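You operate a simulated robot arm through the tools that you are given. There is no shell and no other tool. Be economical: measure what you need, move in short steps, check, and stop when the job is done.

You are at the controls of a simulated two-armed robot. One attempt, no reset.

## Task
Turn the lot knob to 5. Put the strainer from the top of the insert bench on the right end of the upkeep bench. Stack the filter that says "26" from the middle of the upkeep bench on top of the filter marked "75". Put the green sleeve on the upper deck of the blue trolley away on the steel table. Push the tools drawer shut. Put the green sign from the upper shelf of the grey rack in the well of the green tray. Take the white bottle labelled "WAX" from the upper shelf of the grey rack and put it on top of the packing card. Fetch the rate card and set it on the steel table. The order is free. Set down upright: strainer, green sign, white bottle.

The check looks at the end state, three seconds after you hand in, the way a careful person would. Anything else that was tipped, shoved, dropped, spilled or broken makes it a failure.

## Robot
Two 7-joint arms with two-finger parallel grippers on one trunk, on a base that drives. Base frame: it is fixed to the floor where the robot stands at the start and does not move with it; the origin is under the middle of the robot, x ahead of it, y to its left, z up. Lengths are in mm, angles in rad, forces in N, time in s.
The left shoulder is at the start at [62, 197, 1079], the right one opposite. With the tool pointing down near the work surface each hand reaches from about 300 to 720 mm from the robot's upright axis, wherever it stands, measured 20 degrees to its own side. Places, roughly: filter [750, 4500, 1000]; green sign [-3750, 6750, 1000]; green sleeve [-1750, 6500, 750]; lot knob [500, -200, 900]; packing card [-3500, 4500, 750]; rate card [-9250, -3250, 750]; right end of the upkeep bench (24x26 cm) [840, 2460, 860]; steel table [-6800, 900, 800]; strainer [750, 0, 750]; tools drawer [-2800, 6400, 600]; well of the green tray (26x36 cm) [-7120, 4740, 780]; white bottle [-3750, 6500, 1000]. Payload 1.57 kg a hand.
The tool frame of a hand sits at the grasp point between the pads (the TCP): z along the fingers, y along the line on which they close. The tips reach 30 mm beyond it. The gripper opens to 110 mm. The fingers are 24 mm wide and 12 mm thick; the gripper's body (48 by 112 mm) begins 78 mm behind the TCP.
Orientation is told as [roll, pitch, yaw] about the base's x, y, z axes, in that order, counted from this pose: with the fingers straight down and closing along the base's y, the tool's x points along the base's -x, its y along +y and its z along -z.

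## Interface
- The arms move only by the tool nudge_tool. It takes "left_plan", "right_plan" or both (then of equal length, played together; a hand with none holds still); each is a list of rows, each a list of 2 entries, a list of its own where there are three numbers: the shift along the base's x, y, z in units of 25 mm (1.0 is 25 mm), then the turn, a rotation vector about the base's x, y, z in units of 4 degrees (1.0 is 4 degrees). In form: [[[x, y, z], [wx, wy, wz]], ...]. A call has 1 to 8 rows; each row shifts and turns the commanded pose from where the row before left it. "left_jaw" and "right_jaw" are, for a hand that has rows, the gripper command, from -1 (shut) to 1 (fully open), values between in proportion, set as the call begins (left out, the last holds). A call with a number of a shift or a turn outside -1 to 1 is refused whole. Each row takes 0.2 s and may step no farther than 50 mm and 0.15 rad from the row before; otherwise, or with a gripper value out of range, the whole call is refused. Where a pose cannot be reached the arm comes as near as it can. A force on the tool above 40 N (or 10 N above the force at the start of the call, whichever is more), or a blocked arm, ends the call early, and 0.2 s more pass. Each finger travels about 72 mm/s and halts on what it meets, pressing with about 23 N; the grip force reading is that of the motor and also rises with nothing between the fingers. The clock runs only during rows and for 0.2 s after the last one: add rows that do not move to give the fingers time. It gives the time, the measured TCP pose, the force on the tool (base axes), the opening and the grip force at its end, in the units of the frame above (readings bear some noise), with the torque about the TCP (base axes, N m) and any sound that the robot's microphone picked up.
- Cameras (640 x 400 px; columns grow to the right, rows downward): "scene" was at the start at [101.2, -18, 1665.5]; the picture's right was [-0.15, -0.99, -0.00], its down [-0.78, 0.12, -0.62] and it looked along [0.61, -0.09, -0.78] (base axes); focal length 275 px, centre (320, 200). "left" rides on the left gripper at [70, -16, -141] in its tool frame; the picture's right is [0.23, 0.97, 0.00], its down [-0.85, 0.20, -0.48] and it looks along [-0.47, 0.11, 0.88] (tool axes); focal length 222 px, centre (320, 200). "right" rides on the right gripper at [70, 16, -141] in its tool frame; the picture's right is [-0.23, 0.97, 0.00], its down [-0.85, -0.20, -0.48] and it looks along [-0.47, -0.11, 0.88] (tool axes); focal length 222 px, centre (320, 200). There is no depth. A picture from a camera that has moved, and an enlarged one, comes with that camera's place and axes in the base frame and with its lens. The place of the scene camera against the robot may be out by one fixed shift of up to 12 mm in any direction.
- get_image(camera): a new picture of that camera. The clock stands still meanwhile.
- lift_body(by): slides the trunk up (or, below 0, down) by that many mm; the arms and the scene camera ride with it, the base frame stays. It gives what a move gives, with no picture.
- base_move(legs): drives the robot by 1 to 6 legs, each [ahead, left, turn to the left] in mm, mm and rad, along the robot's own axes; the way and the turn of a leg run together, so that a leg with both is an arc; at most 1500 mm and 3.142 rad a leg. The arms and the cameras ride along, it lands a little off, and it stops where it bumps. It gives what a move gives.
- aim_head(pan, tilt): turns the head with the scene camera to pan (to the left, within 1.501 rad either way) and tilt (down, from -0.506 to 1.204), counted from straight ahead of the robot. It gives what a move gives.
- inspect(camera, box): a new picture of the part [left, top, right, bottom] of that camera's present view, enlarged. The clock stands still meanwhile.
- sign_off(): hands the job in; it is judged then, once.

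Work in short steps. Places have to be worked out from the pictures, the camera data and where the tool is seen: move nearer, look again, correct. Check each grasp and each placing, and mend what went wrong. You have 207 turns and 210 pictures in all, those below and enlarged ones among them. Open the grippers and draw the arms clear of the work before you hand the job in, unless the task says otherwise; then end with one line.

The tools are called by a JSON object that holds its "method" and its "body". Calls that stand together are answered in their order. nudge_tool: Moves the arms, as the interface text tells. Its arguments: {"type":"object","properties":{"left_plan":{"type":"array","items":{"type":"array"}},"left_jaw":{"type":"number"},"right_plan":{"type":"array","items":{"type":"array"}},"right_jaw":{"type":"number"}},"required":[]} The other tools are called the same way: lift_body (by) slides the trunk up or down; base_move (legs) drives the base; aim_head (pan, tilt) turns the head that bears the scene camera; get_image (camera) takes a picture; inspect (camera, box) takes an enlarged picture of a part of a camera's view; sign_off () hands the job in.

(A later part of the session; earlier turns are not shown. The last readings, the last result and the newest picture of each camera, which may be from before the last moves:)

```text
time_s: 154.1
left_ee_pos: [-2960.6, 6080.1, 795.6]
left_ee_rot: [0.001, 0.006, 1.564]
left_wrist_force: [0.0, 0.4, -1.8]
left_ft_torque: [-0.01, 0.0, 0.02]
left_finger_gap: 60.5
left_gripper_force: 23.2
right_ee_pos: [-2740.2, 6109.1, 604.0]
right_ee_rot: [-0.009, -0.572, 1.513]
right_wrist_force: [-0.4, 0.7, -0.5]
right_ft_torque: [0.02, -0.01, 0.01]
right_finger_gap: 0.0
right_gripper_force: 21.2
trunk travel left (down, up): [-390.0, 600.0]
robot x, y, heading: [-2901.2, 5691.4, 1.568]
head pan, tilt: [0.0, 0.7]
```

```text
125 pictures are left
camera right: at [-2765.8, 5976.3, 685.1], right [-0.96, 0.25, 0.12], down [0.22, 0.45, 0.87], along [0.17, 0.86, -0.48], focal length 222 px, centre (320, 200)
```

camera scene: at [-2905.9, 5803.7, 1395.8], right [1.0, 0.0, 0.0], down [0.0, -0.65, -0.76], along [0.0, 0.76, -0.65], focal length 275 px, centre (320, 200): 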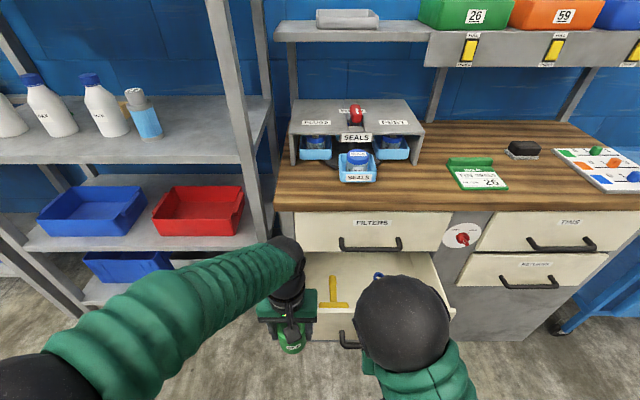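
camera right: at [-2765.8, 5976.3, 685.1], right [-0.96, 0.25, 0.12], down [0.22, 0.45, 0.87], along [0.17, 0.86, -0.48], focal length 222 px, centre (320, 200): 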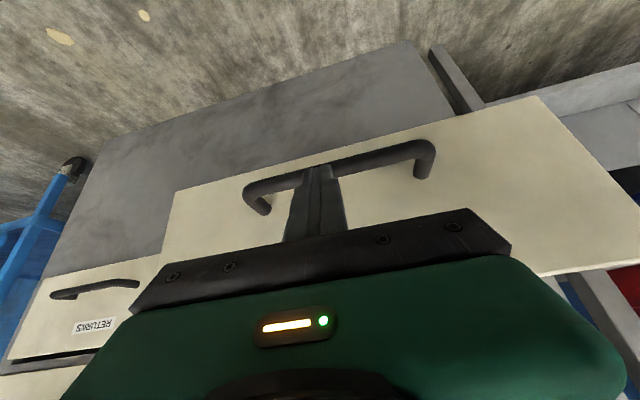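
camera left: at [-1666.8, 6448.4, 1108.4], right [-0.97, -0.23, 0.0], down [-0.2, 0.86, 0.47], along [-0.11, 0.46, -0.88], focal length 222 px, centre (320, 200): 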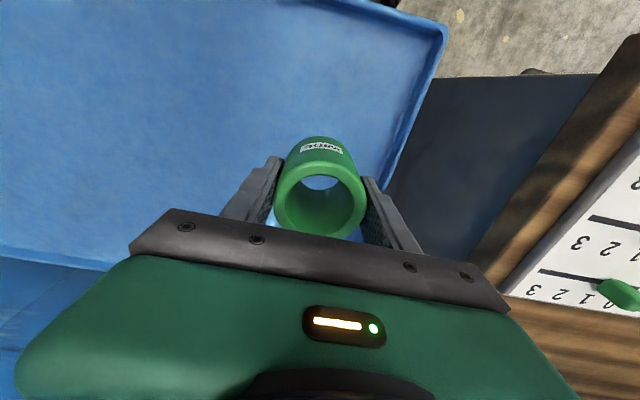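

Tips are close to the handle bar level; I raise 22 mm so they meet the face above the handle, then push forward by arm.

{"method": "nudge_tool", "body": {"right_plan": [[[0, 0, 0.9], [0, 0, 0]], [[0, 0.8, 0], [0, 0, 0]], [[0, 0.8, 0], [0, 0, 0]], [[0, 0.8, 0], [0, 0, 0]], [[0, 0.8, 0], [0, 0, 0]]]}}

{"method": "get_image", "body": {"camera": "right"}}

{"method": "get_image", "body": {"camera": "scene"}}

```text
time_s: 155.3
left_ee_pos: [-2959.3, 6078.0, 797.7]
left_ee_rot: [0.0, 0.005, 1.562]
left_wrist_force: [-0.1, -0.3, -1.3]
left_ft_torque: [0.0, -0.02, 0.0]
left_finger_gap: 60.4
left_gripper_force: 22.7
right_ee_pos: [-2743.3, 6195.0, 626.7]
right_ee_rot: [-0.008, -0.573, 1.514]
right_wrist_force: [0.4, 0.1, 0.1]
right_ft_torque: [0.02, -0.02, -0.01]
right_finger_gap: 0.0
right_gripper_force: 20.9
right hand out of reach, approached as far as the arm can: row 1
trunk travel left (down, up): [-390.0, 600.0]
robot x, y, heading: [-2900.6, 5689.5, 1.571]
head pan, tilt: [0.0, 0.7]
```

```text
124 pictures are left
camera right: at [-2767.3, 6062.2, 707.3], right [-0.96, 0.25, 0.12], down [0.22, 0.45, 0.87], along [0.16, 0.86, -0.48], focal length 222 px, centre (320, 200)
```

right: 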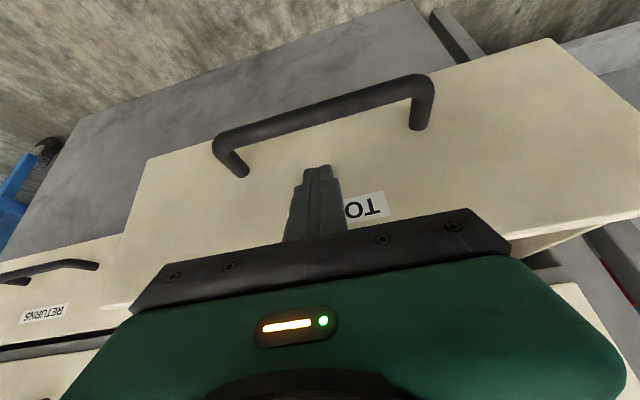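

```text
123 pictures are left
camera scene: at [-2905.6, 5803.3, 1396.7], right [1.0, 0.0, 0.0], down [0.0, -0.65, -0.76], along [0.0, 0.76, -0.65], focal length 275 px, centre (320, 200)
```

scene: 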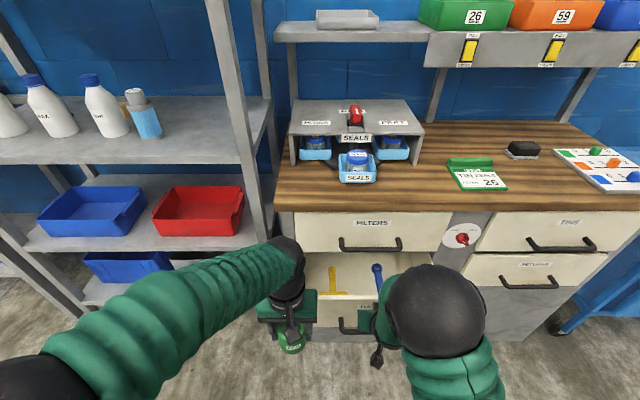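

No contact yet; continue pushing forward.

{"method": "nudge_tool", "body": {"right_plan": [[[0, 0.8, 0], [0, 0, 0]], [[0, 0.8, 0], [0, 0, 0]], [[0, 0.8, 0], [0, 0, 0]], [[0, 0.8, 0], [0, 0, 0]], [[0, 0.8, 0], [0, 0, 0]]]}}

{"method": "get_image", "body": {"camera": "right"}}

{"method": "get_image", "body": {"camera": "scene"}}

```text
time_s: 156.5
left_ee_pos: [-2960.1, 6077.9, 797.0]
left_ee_rot: [0.002, 0.005, 1.565]
left_wrist_force: [0.4, -0.5, -1.1]
left_ft_torque: [-0.02, 0.0, 0.0]
left_finger_gap: 60.4
left_gripper_force: 22.9
right_ee_pos: [-2741.8, 6294.7, 626.6]
right_ee_rot: [-0.007, -0.575, 1.513]
right_wrist_force: [-0.3, 0.7, 0.2]
right_ft_torque: [-0.02, 0.01, -0.02]
right_finger_gap: 0.1
right_gripper_force: 21.0
trunk travel left (down, up): [-390.0, 600.0]
robot x, y, heading: [-2897.8, 5687.5, 1.572]
head pan, tilt: [0.0, 0.7]
```

```text
122 pictures are left
camera right: at [-2766.7, 6162.4, 707.0], right [-0.96, 0.25, 0.12], down [0.22, 0.44, 0.87], along [0.17, 0.86, -0.48], focal length 222 px, centre (320, 200)
```

right: 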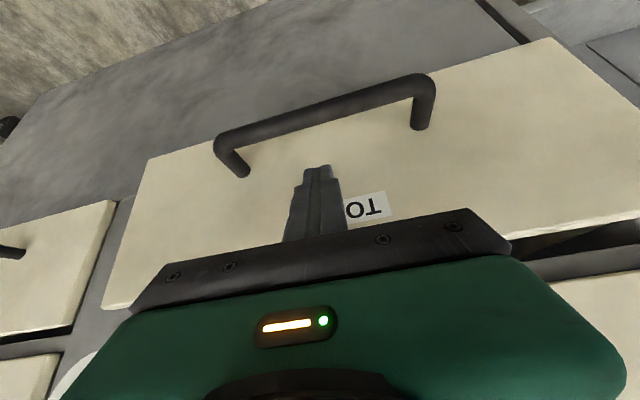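

```text
121 pictures are left
camera scene: at [-2905.5, 5803.8, 1396.7], right [1.0, 0.0, 0.0], down [0.0, -0.65, -0.76], along [0.0, 0.76, -0.65], focal length 275 px, centre (320, 200)
```

scene: 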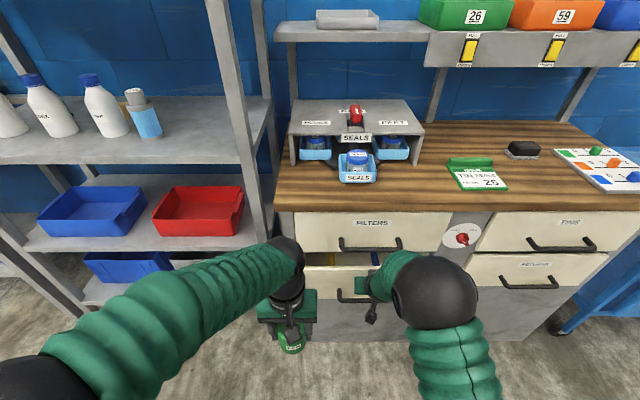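

The drawer is sliding with little force. Keep pushing.

{"method": "nudge_tool", "body": {"right_plan": [[[0, 0.8, 0], [0, 0, 0]], [[0, 0.8, 0], [0, 0, 0]], [[0, 0.6, 0], [0, 0, 0]], [[0, 0.6, 0], [0, 0, 0]], [[0, 0.4, 0], [0, 0, 0]], [[0, 0.4, 0], [0, 0, 0]]]}}

{"method": "get_image", "body": {"camera": "scene"}}

{"method": "get_image", "body": {"camera": "right"}}

```text
time_s: 157.4
left_ee_pos: [-2960.0, 6075.4, 798.9]
left_ee_rot: [-0.002, 0.0, 1.564]
left_wrist_force: [0.3, 0.0, -1.7]
left_ft_torque: [-0.03, -0.03, 0.02]
left_finger_gap: 60.7
left_gripper_force: 23.2
right_ee_pos: [-2743.1, 6344.8, 620.6]
right_ee_rot: [-0.011, -0.55, 1.511]
right_wrist_force: [-0.8, -19.2, 11.5]
right_ft_torque: [-0.35, -0.01, 0.01]
right_finger_gap: 0.1
right_gripper_force: 21.3
trunk travel left (down, up): [-390.0, 600.0]
robot x, y, heading: [-2899.1, 5690.1, 1.564]
head pan, tilt: [0.0, 0.7]
stopped in row 4 (right hand): the force on the tool passed its limit at 52 N (the readings are from after the stop); the commanded pose is now the measured one
```

```text
120 pictures are left
camera scene: at [-2906.5, 5798.6, 1397.4], right [1.0, 0.0, 0.0], down [0.0, -0.64, -0.77], along [0.0, 0.77, -0.64], focal length 275 px, centre (320, 200)
```

scene: 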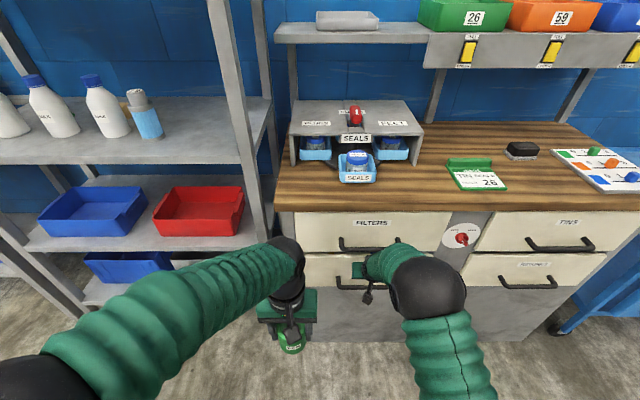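

```text
119 pictures are left
camera right: at [-2768.2, 6213.6, 705.3], right [-0.96, 0.26, 0.11], down [0.22, 0.47, 0.86], along [0.17, 0.85, -0.5], focal length 222 px, centre (320, 200)
```

right: 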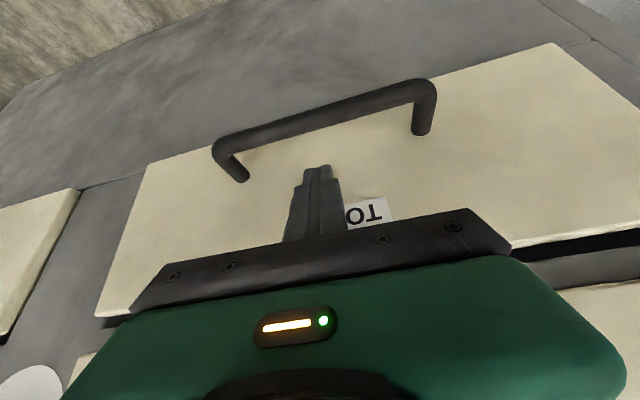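

It hit a stop. I draw the hand back and inspect whether the drawer is flush.

{"method": "nudge_tool", "body": {"right_plan": [[[0, -1, 0], [0, 0, 0]], [[0, -1, 0], [0, 0, 0]], [[0, -1, 0], [0, 0, 0]], [[0, -1, 0], [0, 0, 0]], [[0, -1, 0], [0, 0, 0]], [[0, -1, 0], [0, 0, 0]]]}}

{"method": "inspect", "body": {"camera": "scene", "box": [260, 190, 500, 340]}}

{"method": "get_image", "body": {"camera": "right"}}

```text
time_s: 158.8
left_ee_pos: [-2958.7, 6077.5, 798.9]
left_ee_rot: [0.003, 0.004, 1.564]
left_wrist_force: [-0.1, -0.1, -0.6]
left_ft_torque: [0.0, -0.02, -0.05]
left_finger_gap: 60.6
left_gripper_force: 22.8
right_ee_pos: [-2742.0, 6196.7, 620.5]
right_ee_rot: [-0.009, -0.553, 1.514]
right_wrist_force: [0.3, -0.5, 0.7]
right_ft_torque: [0.0, 0.02, -0.03]
right_finger_gap: 0.3
right_gripper_force: 21.0
trunk travel left (down, up): [-390.0, 600.0]
robot x, y, heading: [-2898.9, 5690.3, 1.571]
head pan, tilt: [0.0, 0.7]
```

```text
2.67 times, centred on (380, 265) of scene
camera zoom: at [-2905.6, 5802.1, 1396.8], right [1.0, 0.0, 0.0], down [0.0, -0.65, -0.76], along [0.0, 0.76, -0.65], focal length 734 px, centre (160, 27)
```

zoom: 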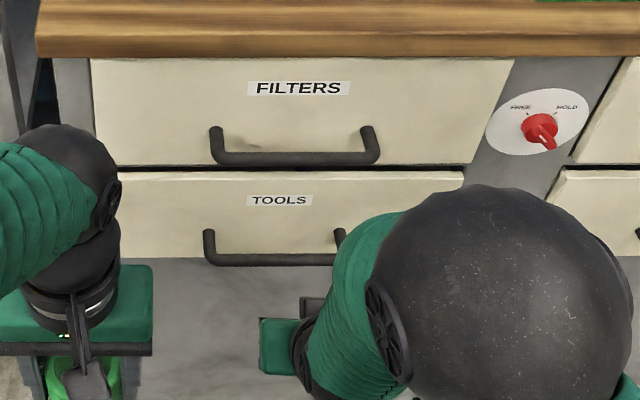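

```text
117 pictures are left
camera right: at [-2767.7, 6066.1, 704.8], right [-0.96, 0.25, 0.11], down [0.22, 0.46, 0.86], along [0.17, 0.85, -0.5], focal length 222 px, centre (320, 200)
```

right: 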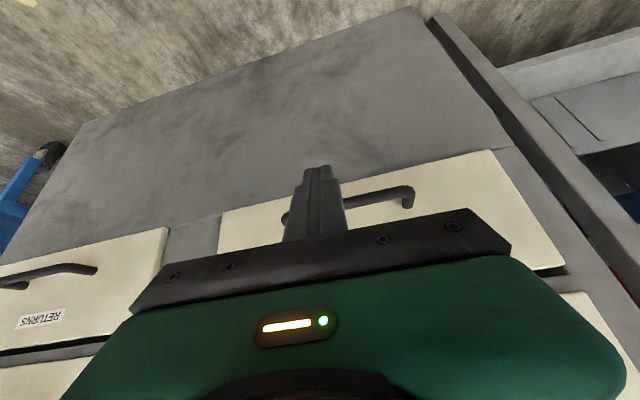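

Drawer is flush. Back off, untilt the right hand, raise the trunk, and go to the rack on the left.

{"method": "base_move", "body": {"legs": [[-260, 0, 0]]}}

{"method": "nudge_tool", "body": {"right_plan": [[[0.3, 0, 0.5], [-1, 0, 0]], [[0.3, 0, 0.5], [-1, 0, 0]], [[0.3, 0, 0.5], [-1, 0, 0]], [[0.3, 0, 0.5], [-1, 0, 0]], [[0.3, 0, 0.5], [-1, 0, 0]], [[0.3, 0, 0.5], [-1, 0, 0]], [[0.3, 0, 0.5], [-1, 0, 0]], [[0.3, 0, 0.5], [-0.8, 0, 0.5]]], "right_jaw": 0.3}}

{"method": "lift_body", "body": {"by": 400}}

{"method": "base_move", "body": {"legs": [[-100, 850, 0]]}}

{"method": "get_image", "body": {"camera": "scene"}}

```text
time_s: 160.7
left_ee_pos: [-2959.5, 5814.9, 798.4]
left_ee_rot: [0.001, 0.002, 1.567]
left_wrist_force: [-0.3, -0.6, -2.3]
left_ft_torque: [0.03, -0.01, 0.01]
left_finger_gap: 60.7
left_gripper_force: 22.7
right_ee_pos: [-2742.7, 5934.8, 621.4]
right_ee_rot: [-0.01, -0.553, 1.513]
right_wrist_force: [-1.0, 1.1, -0.2]
right_ft_torque: [-0.01, 0.01, -0.05]
right_finger_gap: 0.0
right_gripper_force: 21.4
trunk travel left (down, up): [-390.0, 600.0]
robot x, y, heading: [-2902.6, 5431.6, 1.569]
head pan, tilt: [0.0, 0.7]
```

```text
time_s: 162.5
left_ee_pos: [-2959.8, 5814.6, 797.9]
left_ee_rot: [0.001, 0.003, 1.565]
left_wrist_force: [-0.6, 0.2, -1.8]
left_ft_torque: [0.03, 0.0, 0.02]
left_finger_gap: 60.5
left_gripper_force: 23.2
right_ee_pos: [-2683.7, 5935.7, 720.8]
right_ee_rot: [-0.035, -0.01, 1.557]
right_wrist_force: [0.0, 0.6, 0.4]
right_ft_torque: [-0.03, 0.01, -0.01]
right_finger_gap: 71.7
right_gripper_force: 0.1
trunk travel left (down, up): [-390.0, 600.0]
robot x, y, heading: [-2901.6, 5429.9, 1.568]
head pan, tilt: [0.0, 0.7]
```

```text
time_s: 166.3
left_ee_pos: [-2960.1, 5815.5, 1198.3]
left_ee_rot: [0.002, 0.001, 1.567]
left_wrist_force: [-0.4, -0.4, -1.6]
left_ft_torque: [-0.02, 0.01, 0.0]
left_finger_gap: 60.8
left_gripper_force: 23.4
right_ee_pos: [-2683.8, 5936.1, 1120.8]
right_ee_rot: [-0.038, -0.01, 1.557]
right_wrist_force: [0.0, 0.0, 0.5]
right_ft_torque: [0.01, -0.03, 0.01]
right_finger_gap: 71.5
right_gripper_force: 0.1
trunk travel left (down, up): [-790.0, 200.0]
robot x, y, heading: [-2900.9, 5428.1, 1.571]
head pan, tilt: [0.0, 0.7]
```

```text
time_s: 170.9
left_ee_pos: [-3808.7, 5714.6, 1198.6]
left_ee_rot: [0.004, 0.002, 1.568]
left_wrist_force: [0.4, -0.1, -1.6]
left_ft_torque: [0.02, 0.07, -0.03]
left_finger_gap: 60.5
left_gripper_force: 23.4
right_ee_pos: [-3533.0, 5836.8, 1121.2]
right_ee_rot: [-0.034, -0.012, 1.56]
right_wrist_force: [-0.9, 0.0, -0.5]
right_ft_torque: [0.02, 0.05, 0.01]
right_finger_gap: 71.3
right_gripper_force: 0.0
trunk travel left (down, up): [-790.0, 200.0]
robot x, y, heading: [-3752.8, 5327.0, 1.576]
head pan, tilt: [0.0, 0.7]
```

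```text
116 pictures are left
camera scene: at [-3752.0, 5441.6, 1796.7], right [1.0, 0.0, 0.0], down [0.0, -0.65, -0.76], along [0.0, 0.76, -0.65], focal length 275 px, centre (320, 200)
```

scene: 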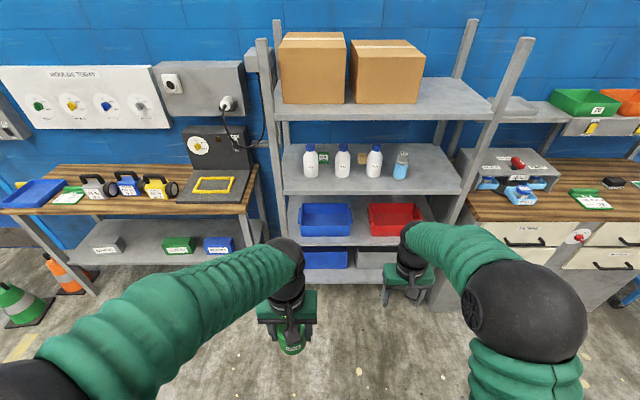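

The bottles' shelf is the "upper shelf" (z≈1000); a green object stands behind the left bottles. Zoom in.

{"method": "inspect", "body": {"camera": "scene", "box": [280, 130, 440, 200]}}

```text
4.00 times, centred on (360, 165) of scene
camera zoom: at [-3752.0, 5441.6, 1796.7], right [1.0, 0.0, 0.0], down [0.0, -0.65, -0.76], along [0.0, 0.76, -0.65], focal length 1100 px, centre (160, 340)
```

zoom: 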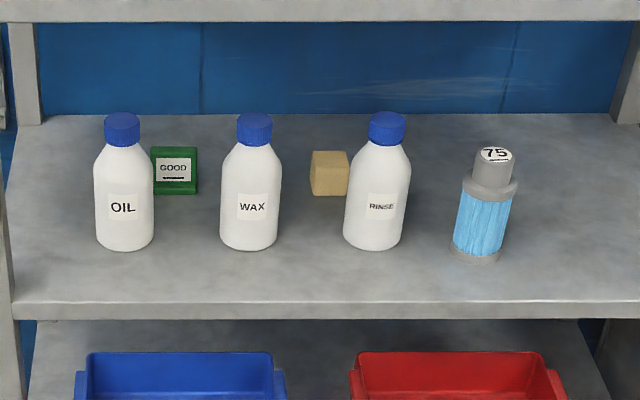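

WAX is the middle bottle (base about [-3640, 6555, 1010]); upper board is at ~1350, so I must approach horizontally. I tilt the right hand forward in steps.

{"method": "nudge_tool", "body": {"right_plan": [[[0, 0, 0], [1, 0, 0]], [[0, 0, 0], [1, 0, 0]], [[0, 0, 0], [1, 0, 0]], [[0, 0, 0], [1, 0, 0]], [[0, 0, 0], [1, 0, 0]], [[0, 0, 0], [1, 0, 0]], [[0, 0, 0], [1, 0, 0]], [[0, 0, 0], [1, 0, 0]]], "right_jaw": 0.85}}

{"method": "nudge_tool", "body": {"right_plan": [[[0, 0, 0], [1, 0, 0]], [[0, 0, 0], [1, 0, 0]], [[0, 0, 0], [1, 0, 0]], [[0, 0, 0], [1, 0, 0]], [[0, 0, 0], [1, 0, 0]], [[0, 0, 0], [1, 0, 0]], [[0, 0, 0], [1, 0, 0]], [[0, 0, 0], [1, 0, 0]]]}}

{"method": "get_image", "body": {"camera": "scene"}}

```text
time_s: 172.7
left_ee_pos: [-3812.6, 5712.9, 1198.8]
left_ee_rot: [0.002, 0.001, 1.568]
left_wrist_force: [-0.1, -0.2, -0.8]
left_ft_torque: [-0.01, 0.01, -0.01]
left_finger_gap: 60.8
left_gripper_force: 23.1
right_ee_pos: [-3537.1, 5834.9, 1122.0]
right_ee_rot: [-0.029, -0.57, 1.558]
right_wrist_force: [0.3, -0.1, 0.0]
right_ft_torque: [-0.01, -0.03, 0.02]
right_finger_gap: 101.8
right_gripper_force: 0.0
trunk travel left (down, up): [-790.0, 200.0]
robot x, y, heading: [-3754.0, 5326.9, 1.571]
head pan, tilt: [0.0, 0.7]
```

```text
time_s: 174.5
left_ee_pos: [-3813.8, 5714.6, 1198.4]
left_ee_rot: [0.002, 0.001, 1.569]
left_wrist_force: [-0.4, 0.0, -1.8]
left_ft_torque: [-0.02, 0.02, 0.02]
left_finger_gap: 60.6
left_gripper_force: 22.9
right_ee_pos: [-3535.9, 5844.9, 1118.4]
right_ee_rot: [-0.014, -1.13, 1.544]
right_wrist_force: [-0.2, -0.1, 0.3]
right_ft_torque: [0.02, 0.0, 0.04]
right_finger_gap: 102.1
right_gripper_force: 0.1
right hand out of reach, approached as far as the arm can: row 7, 8
trunk travel left (down, up): [-790.0, 200.0]
robot x, y, heading: [-3749.5, 5330.8, 1.577]
head pan, tilt: [0.0, 0.7]
```

```text
114 pictures are left
camera scene: at [-3757.0, 5441.9, 1796.7], right [1.0, 0.0, 0.0], down [0.0, -0.65, -0.76], along [0.0, 0.76, -0.65], focal length 275 px, centre (320, 200)
```

scene: 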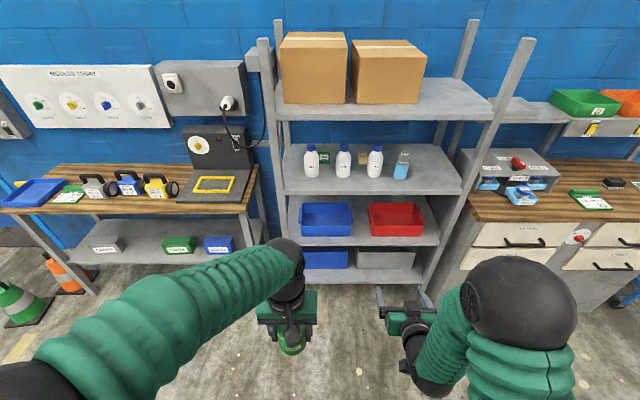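

Extend forward and add more tilt.

{"method": "nudge_tool", "body": {"right_plan": [[[0, 1, 0], [0, 0, 0]], [[0, 1, 0], [0, 0, 0]], [[0, 1, 0], [0, 0, 0]], [[0, 1, -0.3], [1, 0, 0]], [[0, 0.5, -0.3], [1, 0, 0]], [[0, 0.5, -0.3], [1, 0, 0]], [[0, 0, 0], [0, 0, 0]]]}}

{"method": "base_move", "body": {"legs": [[250, 90, 0]]}}

{"method": "get_image", "body": {"camera": "right"}}

{"method": "get_image", "body": {"camera": "scene"}}

```text
time_s: 176.1
left_ee_pos: [-3811.6, 5712.5, 1198.0]
left_ee_rot: [0.002, 0.001, 1.569]
left_wrist_force: [0.2, -0.1, -1.4]
left_ft_torque: [-0.02, -0.01, 0.01]
left_finger_gap: 60.6
left_gripper_force: 22.7
right_ee_pos: [-3537.1, 5969.0, 1096.4]
right_ee_rot: [0.011, -1.338, 1.523]
right_wrist_force: [0.3, -0.7, -0.5]
right_ft_torque: [0.0, -0.02, -0.01]
right_finger_gap: 101.8
right_gripper_force: 0.0
trunk travel left (down, up): [-790.0, 200.0]
robot x, y, heading: [-3752.2, 5329.4, 1.572]
head pan, tilt: [0.0, 0.7]
```

```text
time_s: 177.9
left_ee_pos: [-3898.6, 5958.8, 1199.7]
left_ee_rot: [0.003, -0.002, 1.568]
left_wrist_force: [0.3, 0.5, -1.4]
left_ft_torque: [-0.04, -0.01, 0.02]
left_finger_gap: 60.5
left_gripper_force: 23.2
right_ee_pos: [-3622.7, 6214.2, 1097.6]
right_ee_rot: [0.017, -1.338, 1.511]
right_wrist_force: [0.2, 0.3, -0.1]
right_ft_torque: [-0.01, -0.02, 0.02]
right_finger_gap: 101.6
right_gripper_force: 0.1
trunk travel left (down, up): [-790.0, 200.0]
robot x, y, heading: [-3839.3, 5570.3, 1.578]
head pan, tilt: [0.0, 0.7]
```

```text
113 pictures are left
camera right: at [-3645.6, 6062.7, 1062.5], right [-0.97, 0.09, 0.23], down [0.19, -0.28, 0.94], along [0.15, 0.96, 0.25], focal length 222 px, centre (320, 200)
```

right: 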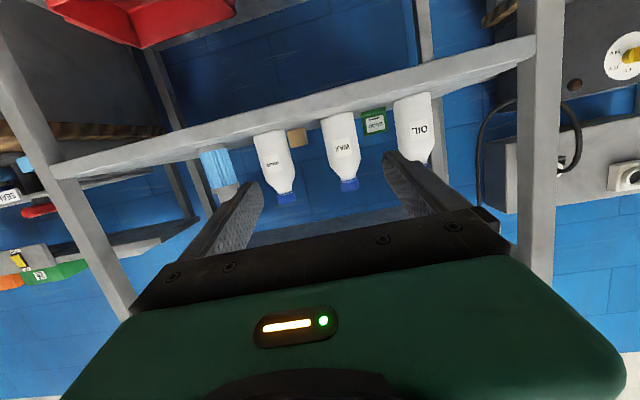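

```text
112 pictures are left
camera scene: at [-3843.1, 5683.8, 1797.1], right [1.0, 0.0, 0.0], down [0.0, -0.64, -0.77], along [0.0, 0.77, -0.64], focal length 275 px, centre (320, 200)
```

scene: 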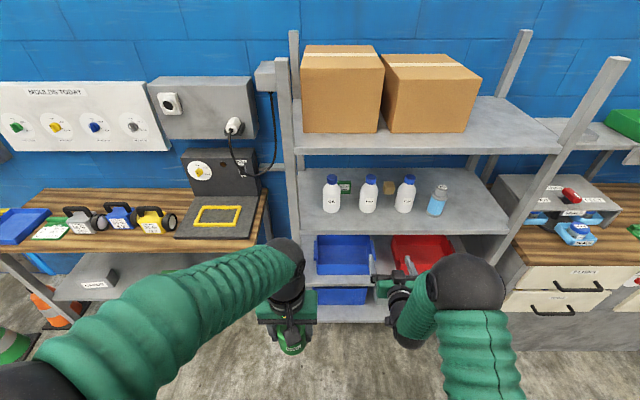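

Align x (−22 mm) and yaw, then drive ahead 200 and recheck.

{"method": "nudge_tool", "body": {"right_plan": [[[-0.45, 0, -0.2], [0, 0, 0.85]], [[-0.4, 0, -0.2], [0, 0, 0]], [[0, 0, 0], [0, 0, 0]]]}}

{"method": "base_move", "body": {"legs": [[200, 0, -0.006]]}}

{"method": "get_image", "body": {"camera": "right"}}

{"method": "get_image", "body": {"camera": "scene"}}

```text
time_s: 178.8
left_ee_pos: [-3902.3, 5960.1, 1199.5]
left_ee_rot: [0.001, 0.001, 1.567]
left_wrist_force: [0.0, 0.1, -1.8]
left_ft_torque: [0.01, 0.0, 0.01]
left_finger_gap: 60.8
left_gripper_force: 22.6
right_ee_pos: [-3646.8, 6216.8, 1086.9]
right_ee_rot: [0.008, -1.337, 1.582]
right_wrist_force: [-0.2, -0.2, 0.2]
right_ft_torque: [0.0, 0.01, 0.04]
right_finger_gap: 102.1
right_gripper_force: 0.0
trunk travel left (down, up): [-790.0, 200.0]
robot x, y, heading: [-3841.1, 5575.5, 1.571]
head pan, tilt: [0.0, 0.7]
```

```text
time_s: 180.3
left_ee_pos: [-3900.6, 6155.9, 1201.3]
left_ee_rot: [0.0, -0.005, 1.562]
left_wrist_force: [0.3, 1.2, -1.2]
left_ft_torque: [-0.01, 0.01, 0.0]
left_finger_gap: 60.7
left_gripper_force: 23.4
right_ee_pos: [-3645.3, 6410.8, 1089.6]
right_ee_rot: [0.005, -1.343, 1.58]
right_wrist_force: [-0.1, -0.2, 0.0]
right_ft_torque: [-0.02, 0.0, -0.05]
right_finger_gap: 101.5
right_gripper_force: 0.1
trunk travel left (down, up): [-790.0, 200.0]
robot x, y, heading: [-3839.9, 5770.0, 1.568]
head pan, tilt: [0.0, 0.7]
```

```text
111 pictures are left
camera right: at [-3659.2, 6259.4, 1054.7], right [-0.97, 0.04, 0.22], down [0.2, -0.27, 0.94], along [0.09, 0.96, 0.25], focal length 222 px, centre (320, 200)
```

right: 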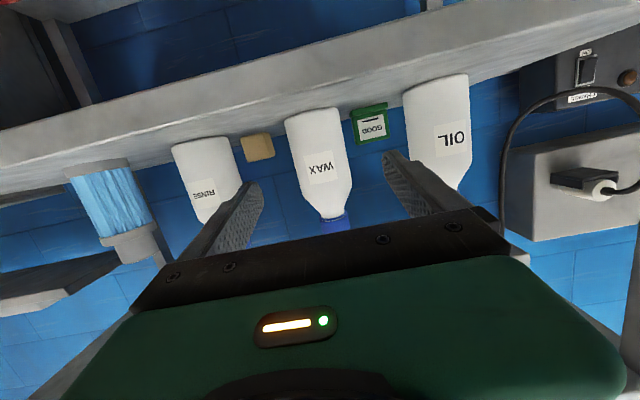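

```text
110 pictures are left
camera scene: at [-3847.6, 5882.1, 1797.2], right [1.0, 0.0, 0.0], down [0.0, -0.64, -0.77], along [0.0, 0.77, -0.64], focal length 275 px, centre (320, 200)
```

scene: 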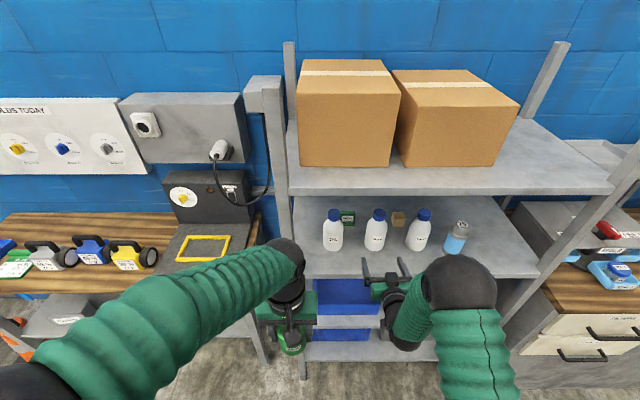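

Well aligned on WAX. Raise 10 mm for camera clearance and drive in 145 mm.

{"method": "nudge_tool", "body": {"right_plan": [[[0.08, 0, 0.45], [0, 0, 0]], [[0, 0, 0], [0, 0, 0]]]}}

{"method": "base_move", "body": {"legs": [[142, 0, 0]]}}

{"method": "get_image", "body": {"camera": "right"}}

{"method": "inspect", "body": {"camera": "scene", "box": [290, 180, 530, 320]}}

```text
time_s: 180.9
left_ee_pos: [-3900.7, 6156.2, 1200.2]
left_ee_rot: [-0.002, -0.004, 1.564]
left_wrist_force: [0.6, -0.1, -1.6]
left_ft_torque: [-0.02, -0.01, 0.0]
left_finger_gap: 60.7
left_gripper_force: 22.9
right_ee_pos: [-3643.1, 6413.2, 1100.1]
right_ee_rot: [0.007, -1.341, 1.577]
right_wrist_force: [-1.0, 0.3, 0.0]
right_ft_torque: [0.0, 0.0, -0.01]
right_finger_gap: 101.5
right_gripper_force: 0.1
trunk travel left (down, up): [-790.0, 200.0]
robot x, y, heading: [-3840.5, 5775.9, 1.568]
head pan, tilt: [0.0, 0.7]
```

```text
time_s: 182.3
left_ee_pos: [-3900.8, 6297.0, 1201.4]
left_ee_rot: [0.0, -0.002, 1.562]
left_wrist_force: [0.4, -0.6, -1.5]
left_ft_torque: [-0.02, 0.01, 0.02]
left_finger_gap: 60.7
left_gripper_force: 22.8
right_ee_pos: [-3642.4, 6552.9, 1101.4]
right_ee_rot: [0.008, -1.343, 1.578]
right_wrist_force: [-0.2, 0.1, -0.3]
right_ft_torque: [0.01, -0.03, 0.02]
right_finger_gap: 101.7
right_gripper_force: 0.0
trunk travel left (down, up): [-790.0, 200.0]
robot x, y, heading: [-3845.1, 5914.6, 1.569]
head pan, tilt: [0.0, 0.7]
```

```text
109 pictures are left
camera right: at [-3656.2, 6400.5, 1065.6], right [-0.97, 0.04, 0.22], down [0.21, -0.27, 0.94], along [0.1, 0.96, 0.25], focal length 222 px, centre (320, 200)
```

right: 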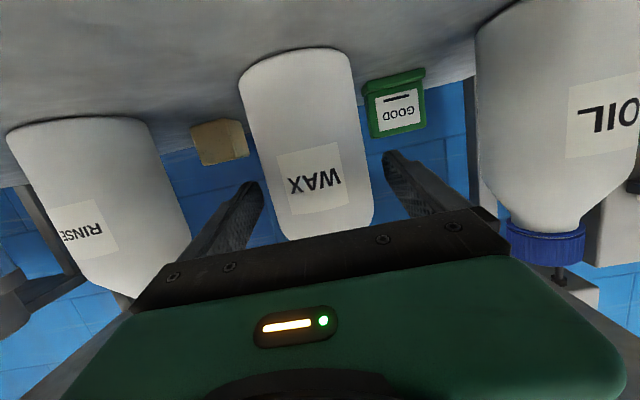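

```text
2.67 times, centred on (410, 250) of scene
camera zoom: at [-3846.3, 6024.6, 1797.2], right [1.0, 0.0, 0.0], down [0.0, -0.64, -0.77], along [0.0, 0.77, -0.64], focal length 734 px, centre (80, 67)
```

zoom: 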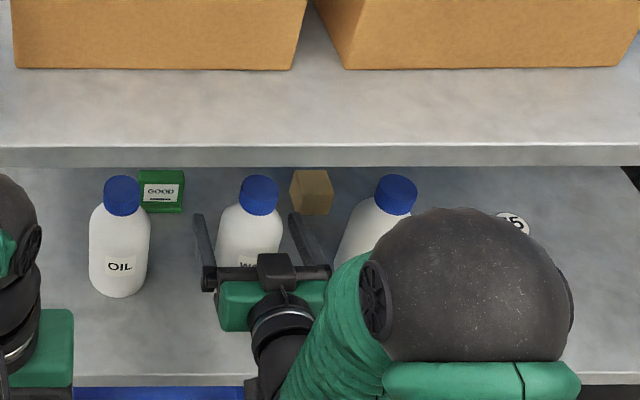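

Bottle is between the fingers. Close, then lift by trunk 25 mm.

{"method": "nudge_tool", "body": {"right_plan": [[[0, 0, 0], [0, 0, 0]], [[0, 0, 0], [0, 0, 0]], [[0, 0, 0], [0, 0, 0]], [[0, 0, 0], [0, 0, 0]]], "right_jaw": -1}}

{"method": "lift_body", "body": {"by": 35}}

{"method": "get_image", "body": {"camera": "right"}}

```text
time_s: 183.3
left_ee_pos: [-3899.8, 6300.7, 1199.8]
left_ee_rot: [0.0, -0.002, 1.563]
left_wrist_force: [0.0, -0.3, -2.5]
left_ft_torque: [-0.03, 0.02, 0.01]
left_finger_gap: 60.5
left_gripper_force: 22.9
right_ee_pos: [-3643.0, 6555.6, 1099.0]
right_ee_rot: [0.009, -1.338, 1.575]
right_wrist_force: [1.0, -0.3, -4.7]
right_ft_torque: [0.02, -0.02, 0.02]
right_finger_gap: 68.9
right_gripper_force: 22.8
trunk travel left (down, up): [-790.0, 200.0]
robot x, y, heading: [-3841.4, 5915.5, 1.569]
head pan, tilt: [0.0, 0.7]
```

```text
time_s: 184.1
left_ee_pos: [-3899.3, 6299.4, 1233.9]
left_ee_rot: [-0.001, -0.002, 1.562]
left_wrist_force: [0.8, -0.4, -0.9]
left_ft_torque: [-0.01, -0.01, -0.01]
left_finger_gap: 60.6
left_gripper_force: 22.7
right_ee_pos: [-3641.3, 6554.6, 1133.8]
right_ee_rot: [0.008, -1.339, 1.579]
right_wrist_force: [-0.4, 0.2, -4.1]
right_ft_torque: [0.02, -0.02, 0.02]
right_finger_gap: 68.9
right_gripper_force: 22.9
trunk travel left (down, up): [-825.0, 165.0]
robot x, y, heading: [-3840.3, 5917.8, 1.572]
head pan, tilt: [0.0, 0.7]
```

```text
107 pictures are left
camera right: at [-3656.0, 6402.8, 1099.3], right [-0.97, 0.04, 0.22], down [0.21, -0.27, 0.94], along [0.09, 0.96, 0.25], focal length 222 px, centre (320, 200)
```

right: 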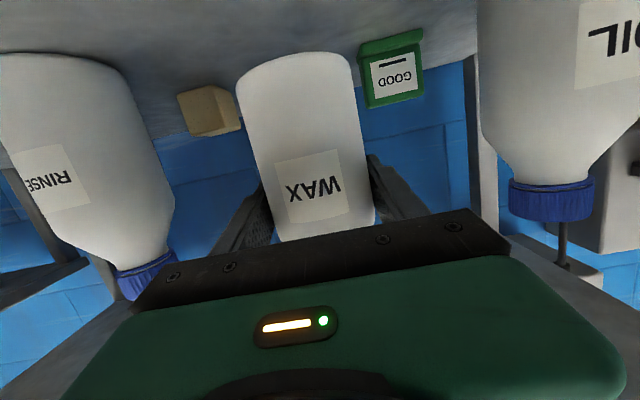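

WAX is held and lifted. Back out of the rack and look behind toward the packing area.

{"method": "base_move", "body": {"legs": [[-420, 0, 0]]}}

{"method": "base_move", "body": {"legs": [[0, 0, -1.3]]}}

{"method": "aim_head", "body": {"pan": -1.4, "tilt": 0.6}}

{"method": "get_image", "body": {"camera": "scene"}}

```text
time_s: 186.7
left_ee_pos: [-3901.1, 5883.2, 1234.3]
left_ee_rot: [0.001, 0.0, 1.566]
left_wrist_force: [0.7, -0.8, -1.8]
left_ft_torque: [0.01, -0.01, 0.0]
left_finger_gap: 60.7
left_gripper_force: 23.0
right_ee_pos: [-3644.0, 6139.7, 1132.2]
right_ee_rot: [0.009, -1.337, 1.579]
right_wrist_force: [-0.1, -0.3, -4.8]
right_ft_torque: [0.04, 0.0, 0.01]
right_finger_gap: 69.1
right_gripper_force: 22.2
trunk travel left (down, up): [-825.0, 165.0]
robot x, y, heading: [-3841.6, 5496.8, 1.576]
head pan, tilt: [0.0, 0.7]
```

```text
time_s: 190.3
left_ee_pos: [-3489.5, 5658.6, 1234.5]
left_ee_rot: [0.0, -0.004, 0.268]
left_wrist_force: [-0.3, -0.5, -1.2]
left_ft_torque: [0.02, 0.03, 0.01]
left_finger_gap: 60.6
left_gripper_force: 23.0
right_ee_pos: [-3174.8, 5481.0, 1135.7]
right_ee_rot: [0.007, -1.341, 0.283]
right_wrist_force: [0.6, -0.1, -4.8]
right_ft_torque: [0.02, 0.02, 0.01]
right_finger_gap: 69.0
right_gripper_force: 22.9
trunk travel left (down, up): [-825.0, 165.0]
robot x, y, heading: [-3839.7, 5497.9, 0.277]
head pan, tilt: [0.0, 0.7]
```

```text
time_s: 191.8
left_ee_pos: [-3492.0, 5658.4, 1237.7]
left_ee_rot: [0.0, -0.004, 0.268]
left_wrist_force: [-0.4, 0.1, -1.7]
left_ft_torque: [-0.01, 0.01, 0.02]
left_finger_gap: 60.9
left_gripper_force: 22.5
right_ee_pos: [-3175.3, 5480.1, 1136.8]
right_ee_rot: [0.007, -1.344, 0.281]
right_wrist_force: [-0.1, -0.9, -3.8]
right_ft_torque: [0.0, -0.02, 0.01]
right_finger_gap: 69.3
right_gripper_force: 23.4
trunk travel left (down, up): [-825.0, 165.0]
robot x, y, heading: [-3841.1, 5497.1, 0.273]
head pan, tilt: [-1.4, 0.6]
```

```text
106 pictures are left
camera scene: at [-3775.2, 5420.8, 1840.4], right [-0.9, -0.43, 0.0], down [-0.25, 0.51, -0.82], along [0.35, -0.74, -0.57], focal length 275 px, centre (320, 200)
```

scene: 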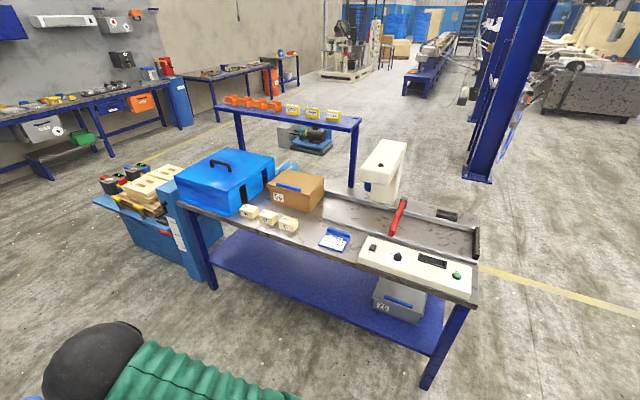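

I zoom in on the packing bench to find the packing card.

{"method": "inspect", "body": {"camera": "scene", "box": [220, 170, 480, 310]}}

{"method": "inspect", "body": {"camera": "scene", "box": [305, 220, 365, 260]}}

```text
2.46 times, centred on (350, 240) of scene
camera zoom: at [-3775.2, 5420.8, 1840.4], right [-0.9, -0.43, 0.0], down [-0.25, 0.51, -0.82], along [0.35, -0.74, -0.57], focal length 677 px, centre (246, 102)
```

zoom: 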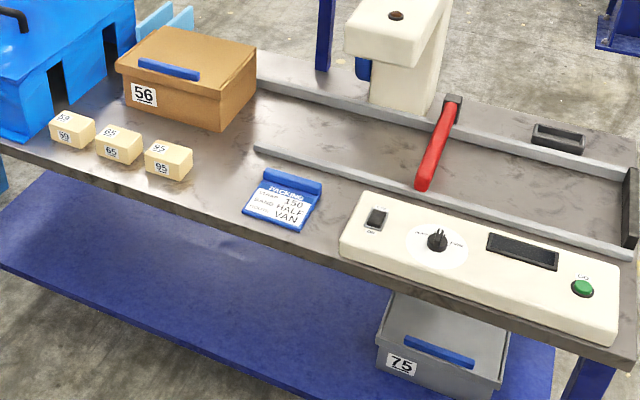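

```text
10.00 times, centred on (335, 240) of scene
camera zoom: at [-3775.2, 5420.8, 1840.4], right [-0.9, -0.43, 0.0], down [-0.25, 0.51, -0.82], along [0.35, -0.74, -0.57], focal length 2751 px, centre (170, -200)
```

zoom: 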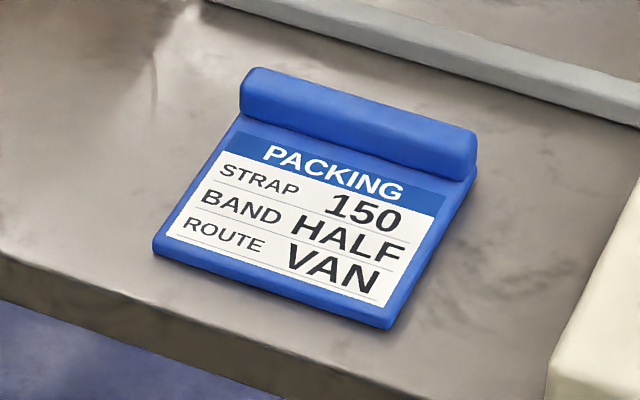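

The packing card is a blue holder with a raised bar at its far side, near [-3370, 4400]. Rotate to face −y and move before it.

{"method": "base_move", "body": {"legs": [[0, 0, -1.844], [0, 660, 0], [250, 0, 0]]}}

{"method": "aim_head", "body": {"pan": -0.2, "tilt": 0.7}}

{"method": "get_image", "body": {"camera": "scene"}}

{"method": "get_image", "body": {"camera": "right"}}

```text
time_s: 201.3
left_ee_pos: [-3113.6, 4876.5, 1237.9]
left_ee_rot: [-0.002, -0.009, -1.573]
left_wrist_force: [0.9, -0.1, -1.3]
left_ft_torque: [0.01, 0.05, 0.02]
left_finger_gap: 60.9
left_gripper_force: 22.7
right_ee_pos: [-3368.7, 4618.1, 1138.7]
right_ee_rot: [0.0, -1.344, -1.548]
right_wrist_force: [0.1, 0.1, -4.4]
right_ft_torque: [-0.01, 0.01, 0.01]
right_finger_gap: 68.8
right_gripper_force: 23.2
trunk travel left (down, up): [-825.0, 165.0]
robot x, y, heading: [-3177.2, 5252.5, -1.567]
head pan, tilt: [-1.4, 0.6]
```

```text
time_s: 202.7
left_ee_pos: [-3116.4, 4874.9, 1236.8]
left_ee_rot: [0.003, -0.003, -1.573]
left_wrist_force: [-0.4, 0.8, -1.1]
left_ft_torque: [-0.01, 0.03, 0.0]
left_finger_gap: 60.7
left_gripper_force: 23.2
right_ee_pos: [-3371.3, 4615.8, 1136.8]
right_ee_rot: [0.01, -1.343, -1.557]
right_wrist_force: [0.8, 0.3, -5.4]
right_ft_torque: [-0.03, 0.01, 0.01]
right_finger_gap: 69.1
right_gripper_force: 22.8
trunk travel left (down, up): [-825.0, 165.0]
robot x, y, heading: [-3177.5, 5246.7, -1.567]
head pan, tilt: [-0.201, 0.7]
```

```text
103 pictures are left
camera scene: at [-3201.5, 5128.3, 1831.7], right [-0.98, 0.2, 0.0], down [0.13, 0.63, -0.76], along [-0.15, -0.75, -0.65], focal length 275 px, centre (320, 200)
```

scene: 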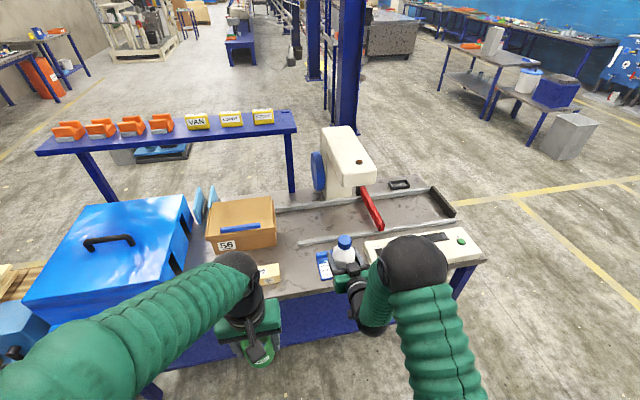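

```text
102 pictures are left
camera right: at [-3358.1, 4771.9, 1101.2], right [0.97, -0.03, 0.22], down [-0.21, 0.27, 0.94], along [-0.09, -0.96, 0.26], focal length 222 px, centre (320, 200)
```

right: 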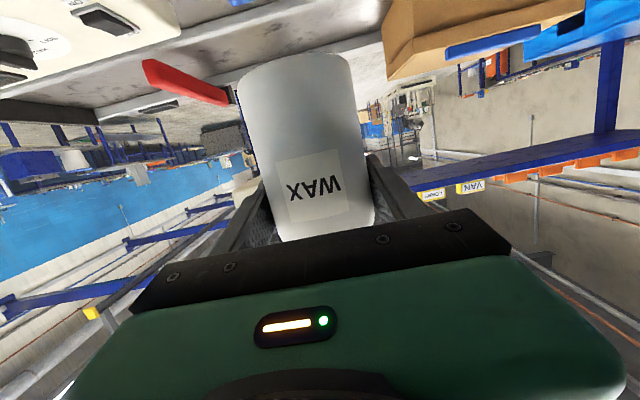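

{"method": "inspect", "body": {"camera": "scene", "box": [290, 220, 400, 310]}}

```text
4.44 times, centred on (345, 265) of scene
camera zoom: at [-3201.5, 5128.3, 1831.7], right [-0.98, 0.2, 0.0], down [0.13, 0.63, -0.76], along [-0.15, -0.75, -0.65], focal length 1223 px, centre (209, -89)
```

zoom: 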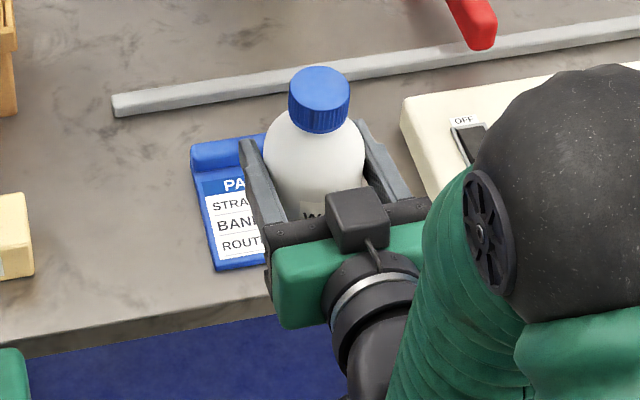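

Card flat area centre works out near [-3393, 4453], z≈855. Drive to be above it, lower 150, and look.

{"method": "base_move", "body": {"legs": [[148, -22, 0]]}}

{"method": "lift_body", "body": {"by": -130}}

{"method": "inspect", "body": {"camera": "scene", "box": [280, 220, 440, 340]}}

{"method": "get_image", "body": {"camera": "left"}}

```text
time_s: 204.1
left_ee_pos: [-3132.6, 4727.6, 1237.0]
left_ee_rot: [-0.004, -0.008, -1.573]
left_wrist_force: [0.9, 0.6, -1.8]
left_ft_torque: [-0.02, -0.01, 0.01]
left_finger_gap: 60.5
left_gripper_force: 22.7
right_ee_pos: [-3389.4, 4470.8, 1139.7]
right_ee_rot: [-0.006, -1.346, -1.545]
right_wrist_force: [-0.3, 0.3, -3.7]
right_ft_torque: [0.01, 0.02, -0.01]
right_finger_gap: 69.0
right_gripper_force: 23.0
trunk travel left (down, up): [-825.0, 165.0]
robot x, y, heading: [-3198.8, 5104.0, -1.568]
head pan, tilt: [-0.201, 0.7]
```

```text
time_s: 205.7
left_ee_pos: [-3136.0, 4726.4, 1106.8]
left_ee_rot: [0.001, -0.007, -1.573]
left_wrist_force: [0.1, 0.2, -1.4]
left_ft_torque: [0.0, 0.01, 0.03]
left_finger_gap: 60.7
left_gripper_force: 23.0
right_ee_pos: [-3391.5, 4468.9, 1006.4]
right_ee_rot: [0.009, -1.346, -1.559]
right_wrist_force: [0.8, 0.6, -5.2]
right_ft_torque: [0.03, 0.0, -0.02]
right_finger_gap: 69.2
right_gripper_force: 22.8
trunk travel left (down, up): [-695.0, 295.0]
robot x, y, heading: [-3195.7, 5100.3, -1.571]
head pan, tilt: [-0.201, 0.7]
```

```text
3.33 times, centred on (360, 280) of scene
camera zoom: at [-3221.6, 4978.4, 1701.6], right [-0.98, 0.2, 0.0], down [0.13, 0.63, -0.76], along [-0.15, -0.75, -0.65], focal length 917 px, centre (187, -67)
```

zoom: 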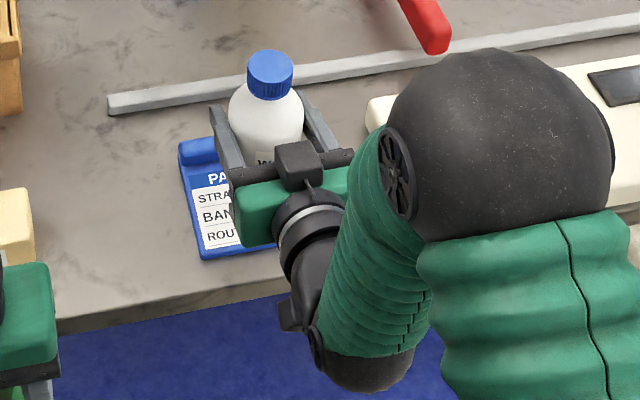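

```text
99 pictures are left
camera left: at [-3153.1, 4795.3, 1248.0], right [0.97, 0.22, 0.0], down [0.2, -0.85, 0.48], along [0.11, -0.47, -0.87], focal length 222 px, centre (320, 200)
```

left: 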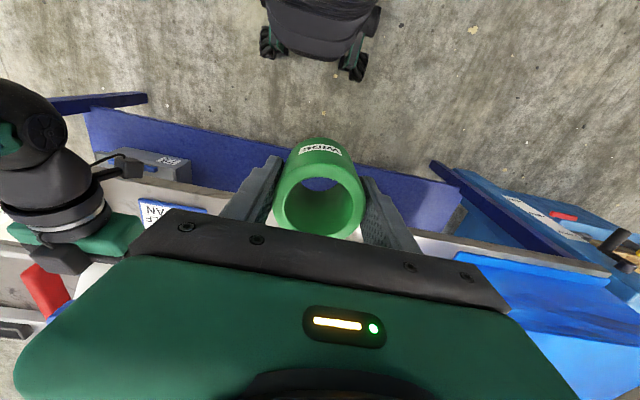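

Relative to the card the bottle needs about −8 mm in y, +3 mm in x. Adjust, lower 50, then find contact.

{"method": "nudge_tool", "body": {"right_plan": [[[0.1, -0.32, 0], [0, 0, 0]], [[0, 0, 0], [0, 0, 0]]]}}

{"method": "lift_body", "body": {"by": -45}}

{"method": "inspect", "body": {"camera": "scene", "box": [280, 220, 440, 340]}}

{"method": "get_image", "body": {"camera": "right"}}

```text
time_s: 206.3
left_ee_pos: [-3137.2, 4725.6, 1106.6]
left_ee_rot: [-0.001, -0.006, -1.573]
left_wrist_force: [0.3, -0.6, -0.6]
left_ft_torque: [-0.03, 0.0, 0.04]
left_finger_gap: 60.5
left_gripper_force: 23.0
right_ee_pos: [-3391.0, 4460.8, 1006.5]
right_ee_rot: [0.009, -1.343, -1.559]
right_wrist_force: [0.0, -0.2, -4.8]
right_ft_torque: [-0.02, 0.01, 0.01]
right_finger_gap: 68.8
right_gripper_force: 22.6
trunk travel left (down, up): [-695.0, 295.0]
robot x, y, heading: [-3198.0, 5107.0, -1.567]
head pan, tilt: [-0.201, 0.7]
```

```text
time_s: 207.2
left_ee_pos: [-3137.1, 4726.5, 1062.5]
left_ee_rot: [0.001, -0.006, -1.574]
left_wrist_force: [0.1, -0.1, -1.6]
left_ft_torque: [-0.01, 0.01, 0.02]
left_finger_gap: 61.0
left_gripper_force: 23.1
right_ee_pos: [-3390.9, 4460.5, 961.6]
right_ee_rot: [0.009, -1.345, -1.559]
right_wrist_force: [-0.9, -0.5, -4.4]
right_ft_torque: [-0.01, 0.01, -0.02]
right_finger_gap: 69.2
right_gripper_force: 23.1
trunk travel left (down, up): [-650.0, 340.0]
robot x, y, heading: [-3199.8, 5101.2, -1.565]
head pan, tilt: [-0.201, 0.7]
```

```text
3.33 times, centred on (360, 280) of scene
camera zoom: at [-3221.9, 4979.5, 1656.7], right [-0.98, 0.2, 0.0], down [0.13, 0.63, -0.76], along [-0.15, -0.75, -0.65], focal length 917 px, centre (187, -67)
```

zoom: 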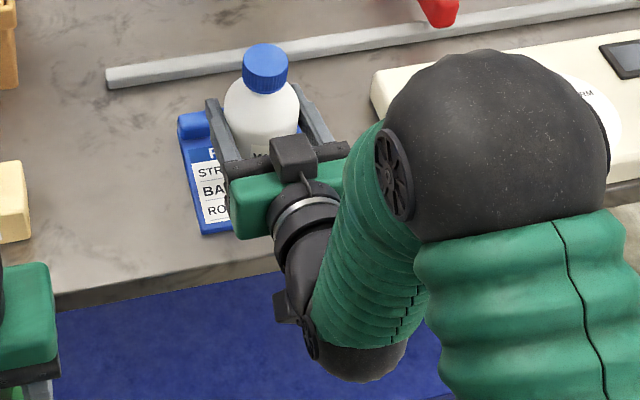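

```text
97 pictures are left
camera right: at [-3376.9, 4616.4, 926.8], right [0.97, -0.03, 0.22], down [-0.21, 0.27, 0.94], along [-0.09, -0.96, 0.26], focal length 222 px, centre (320, 200)
```

right: 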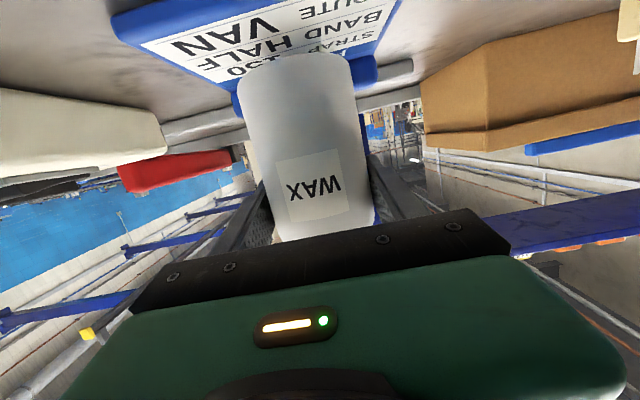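

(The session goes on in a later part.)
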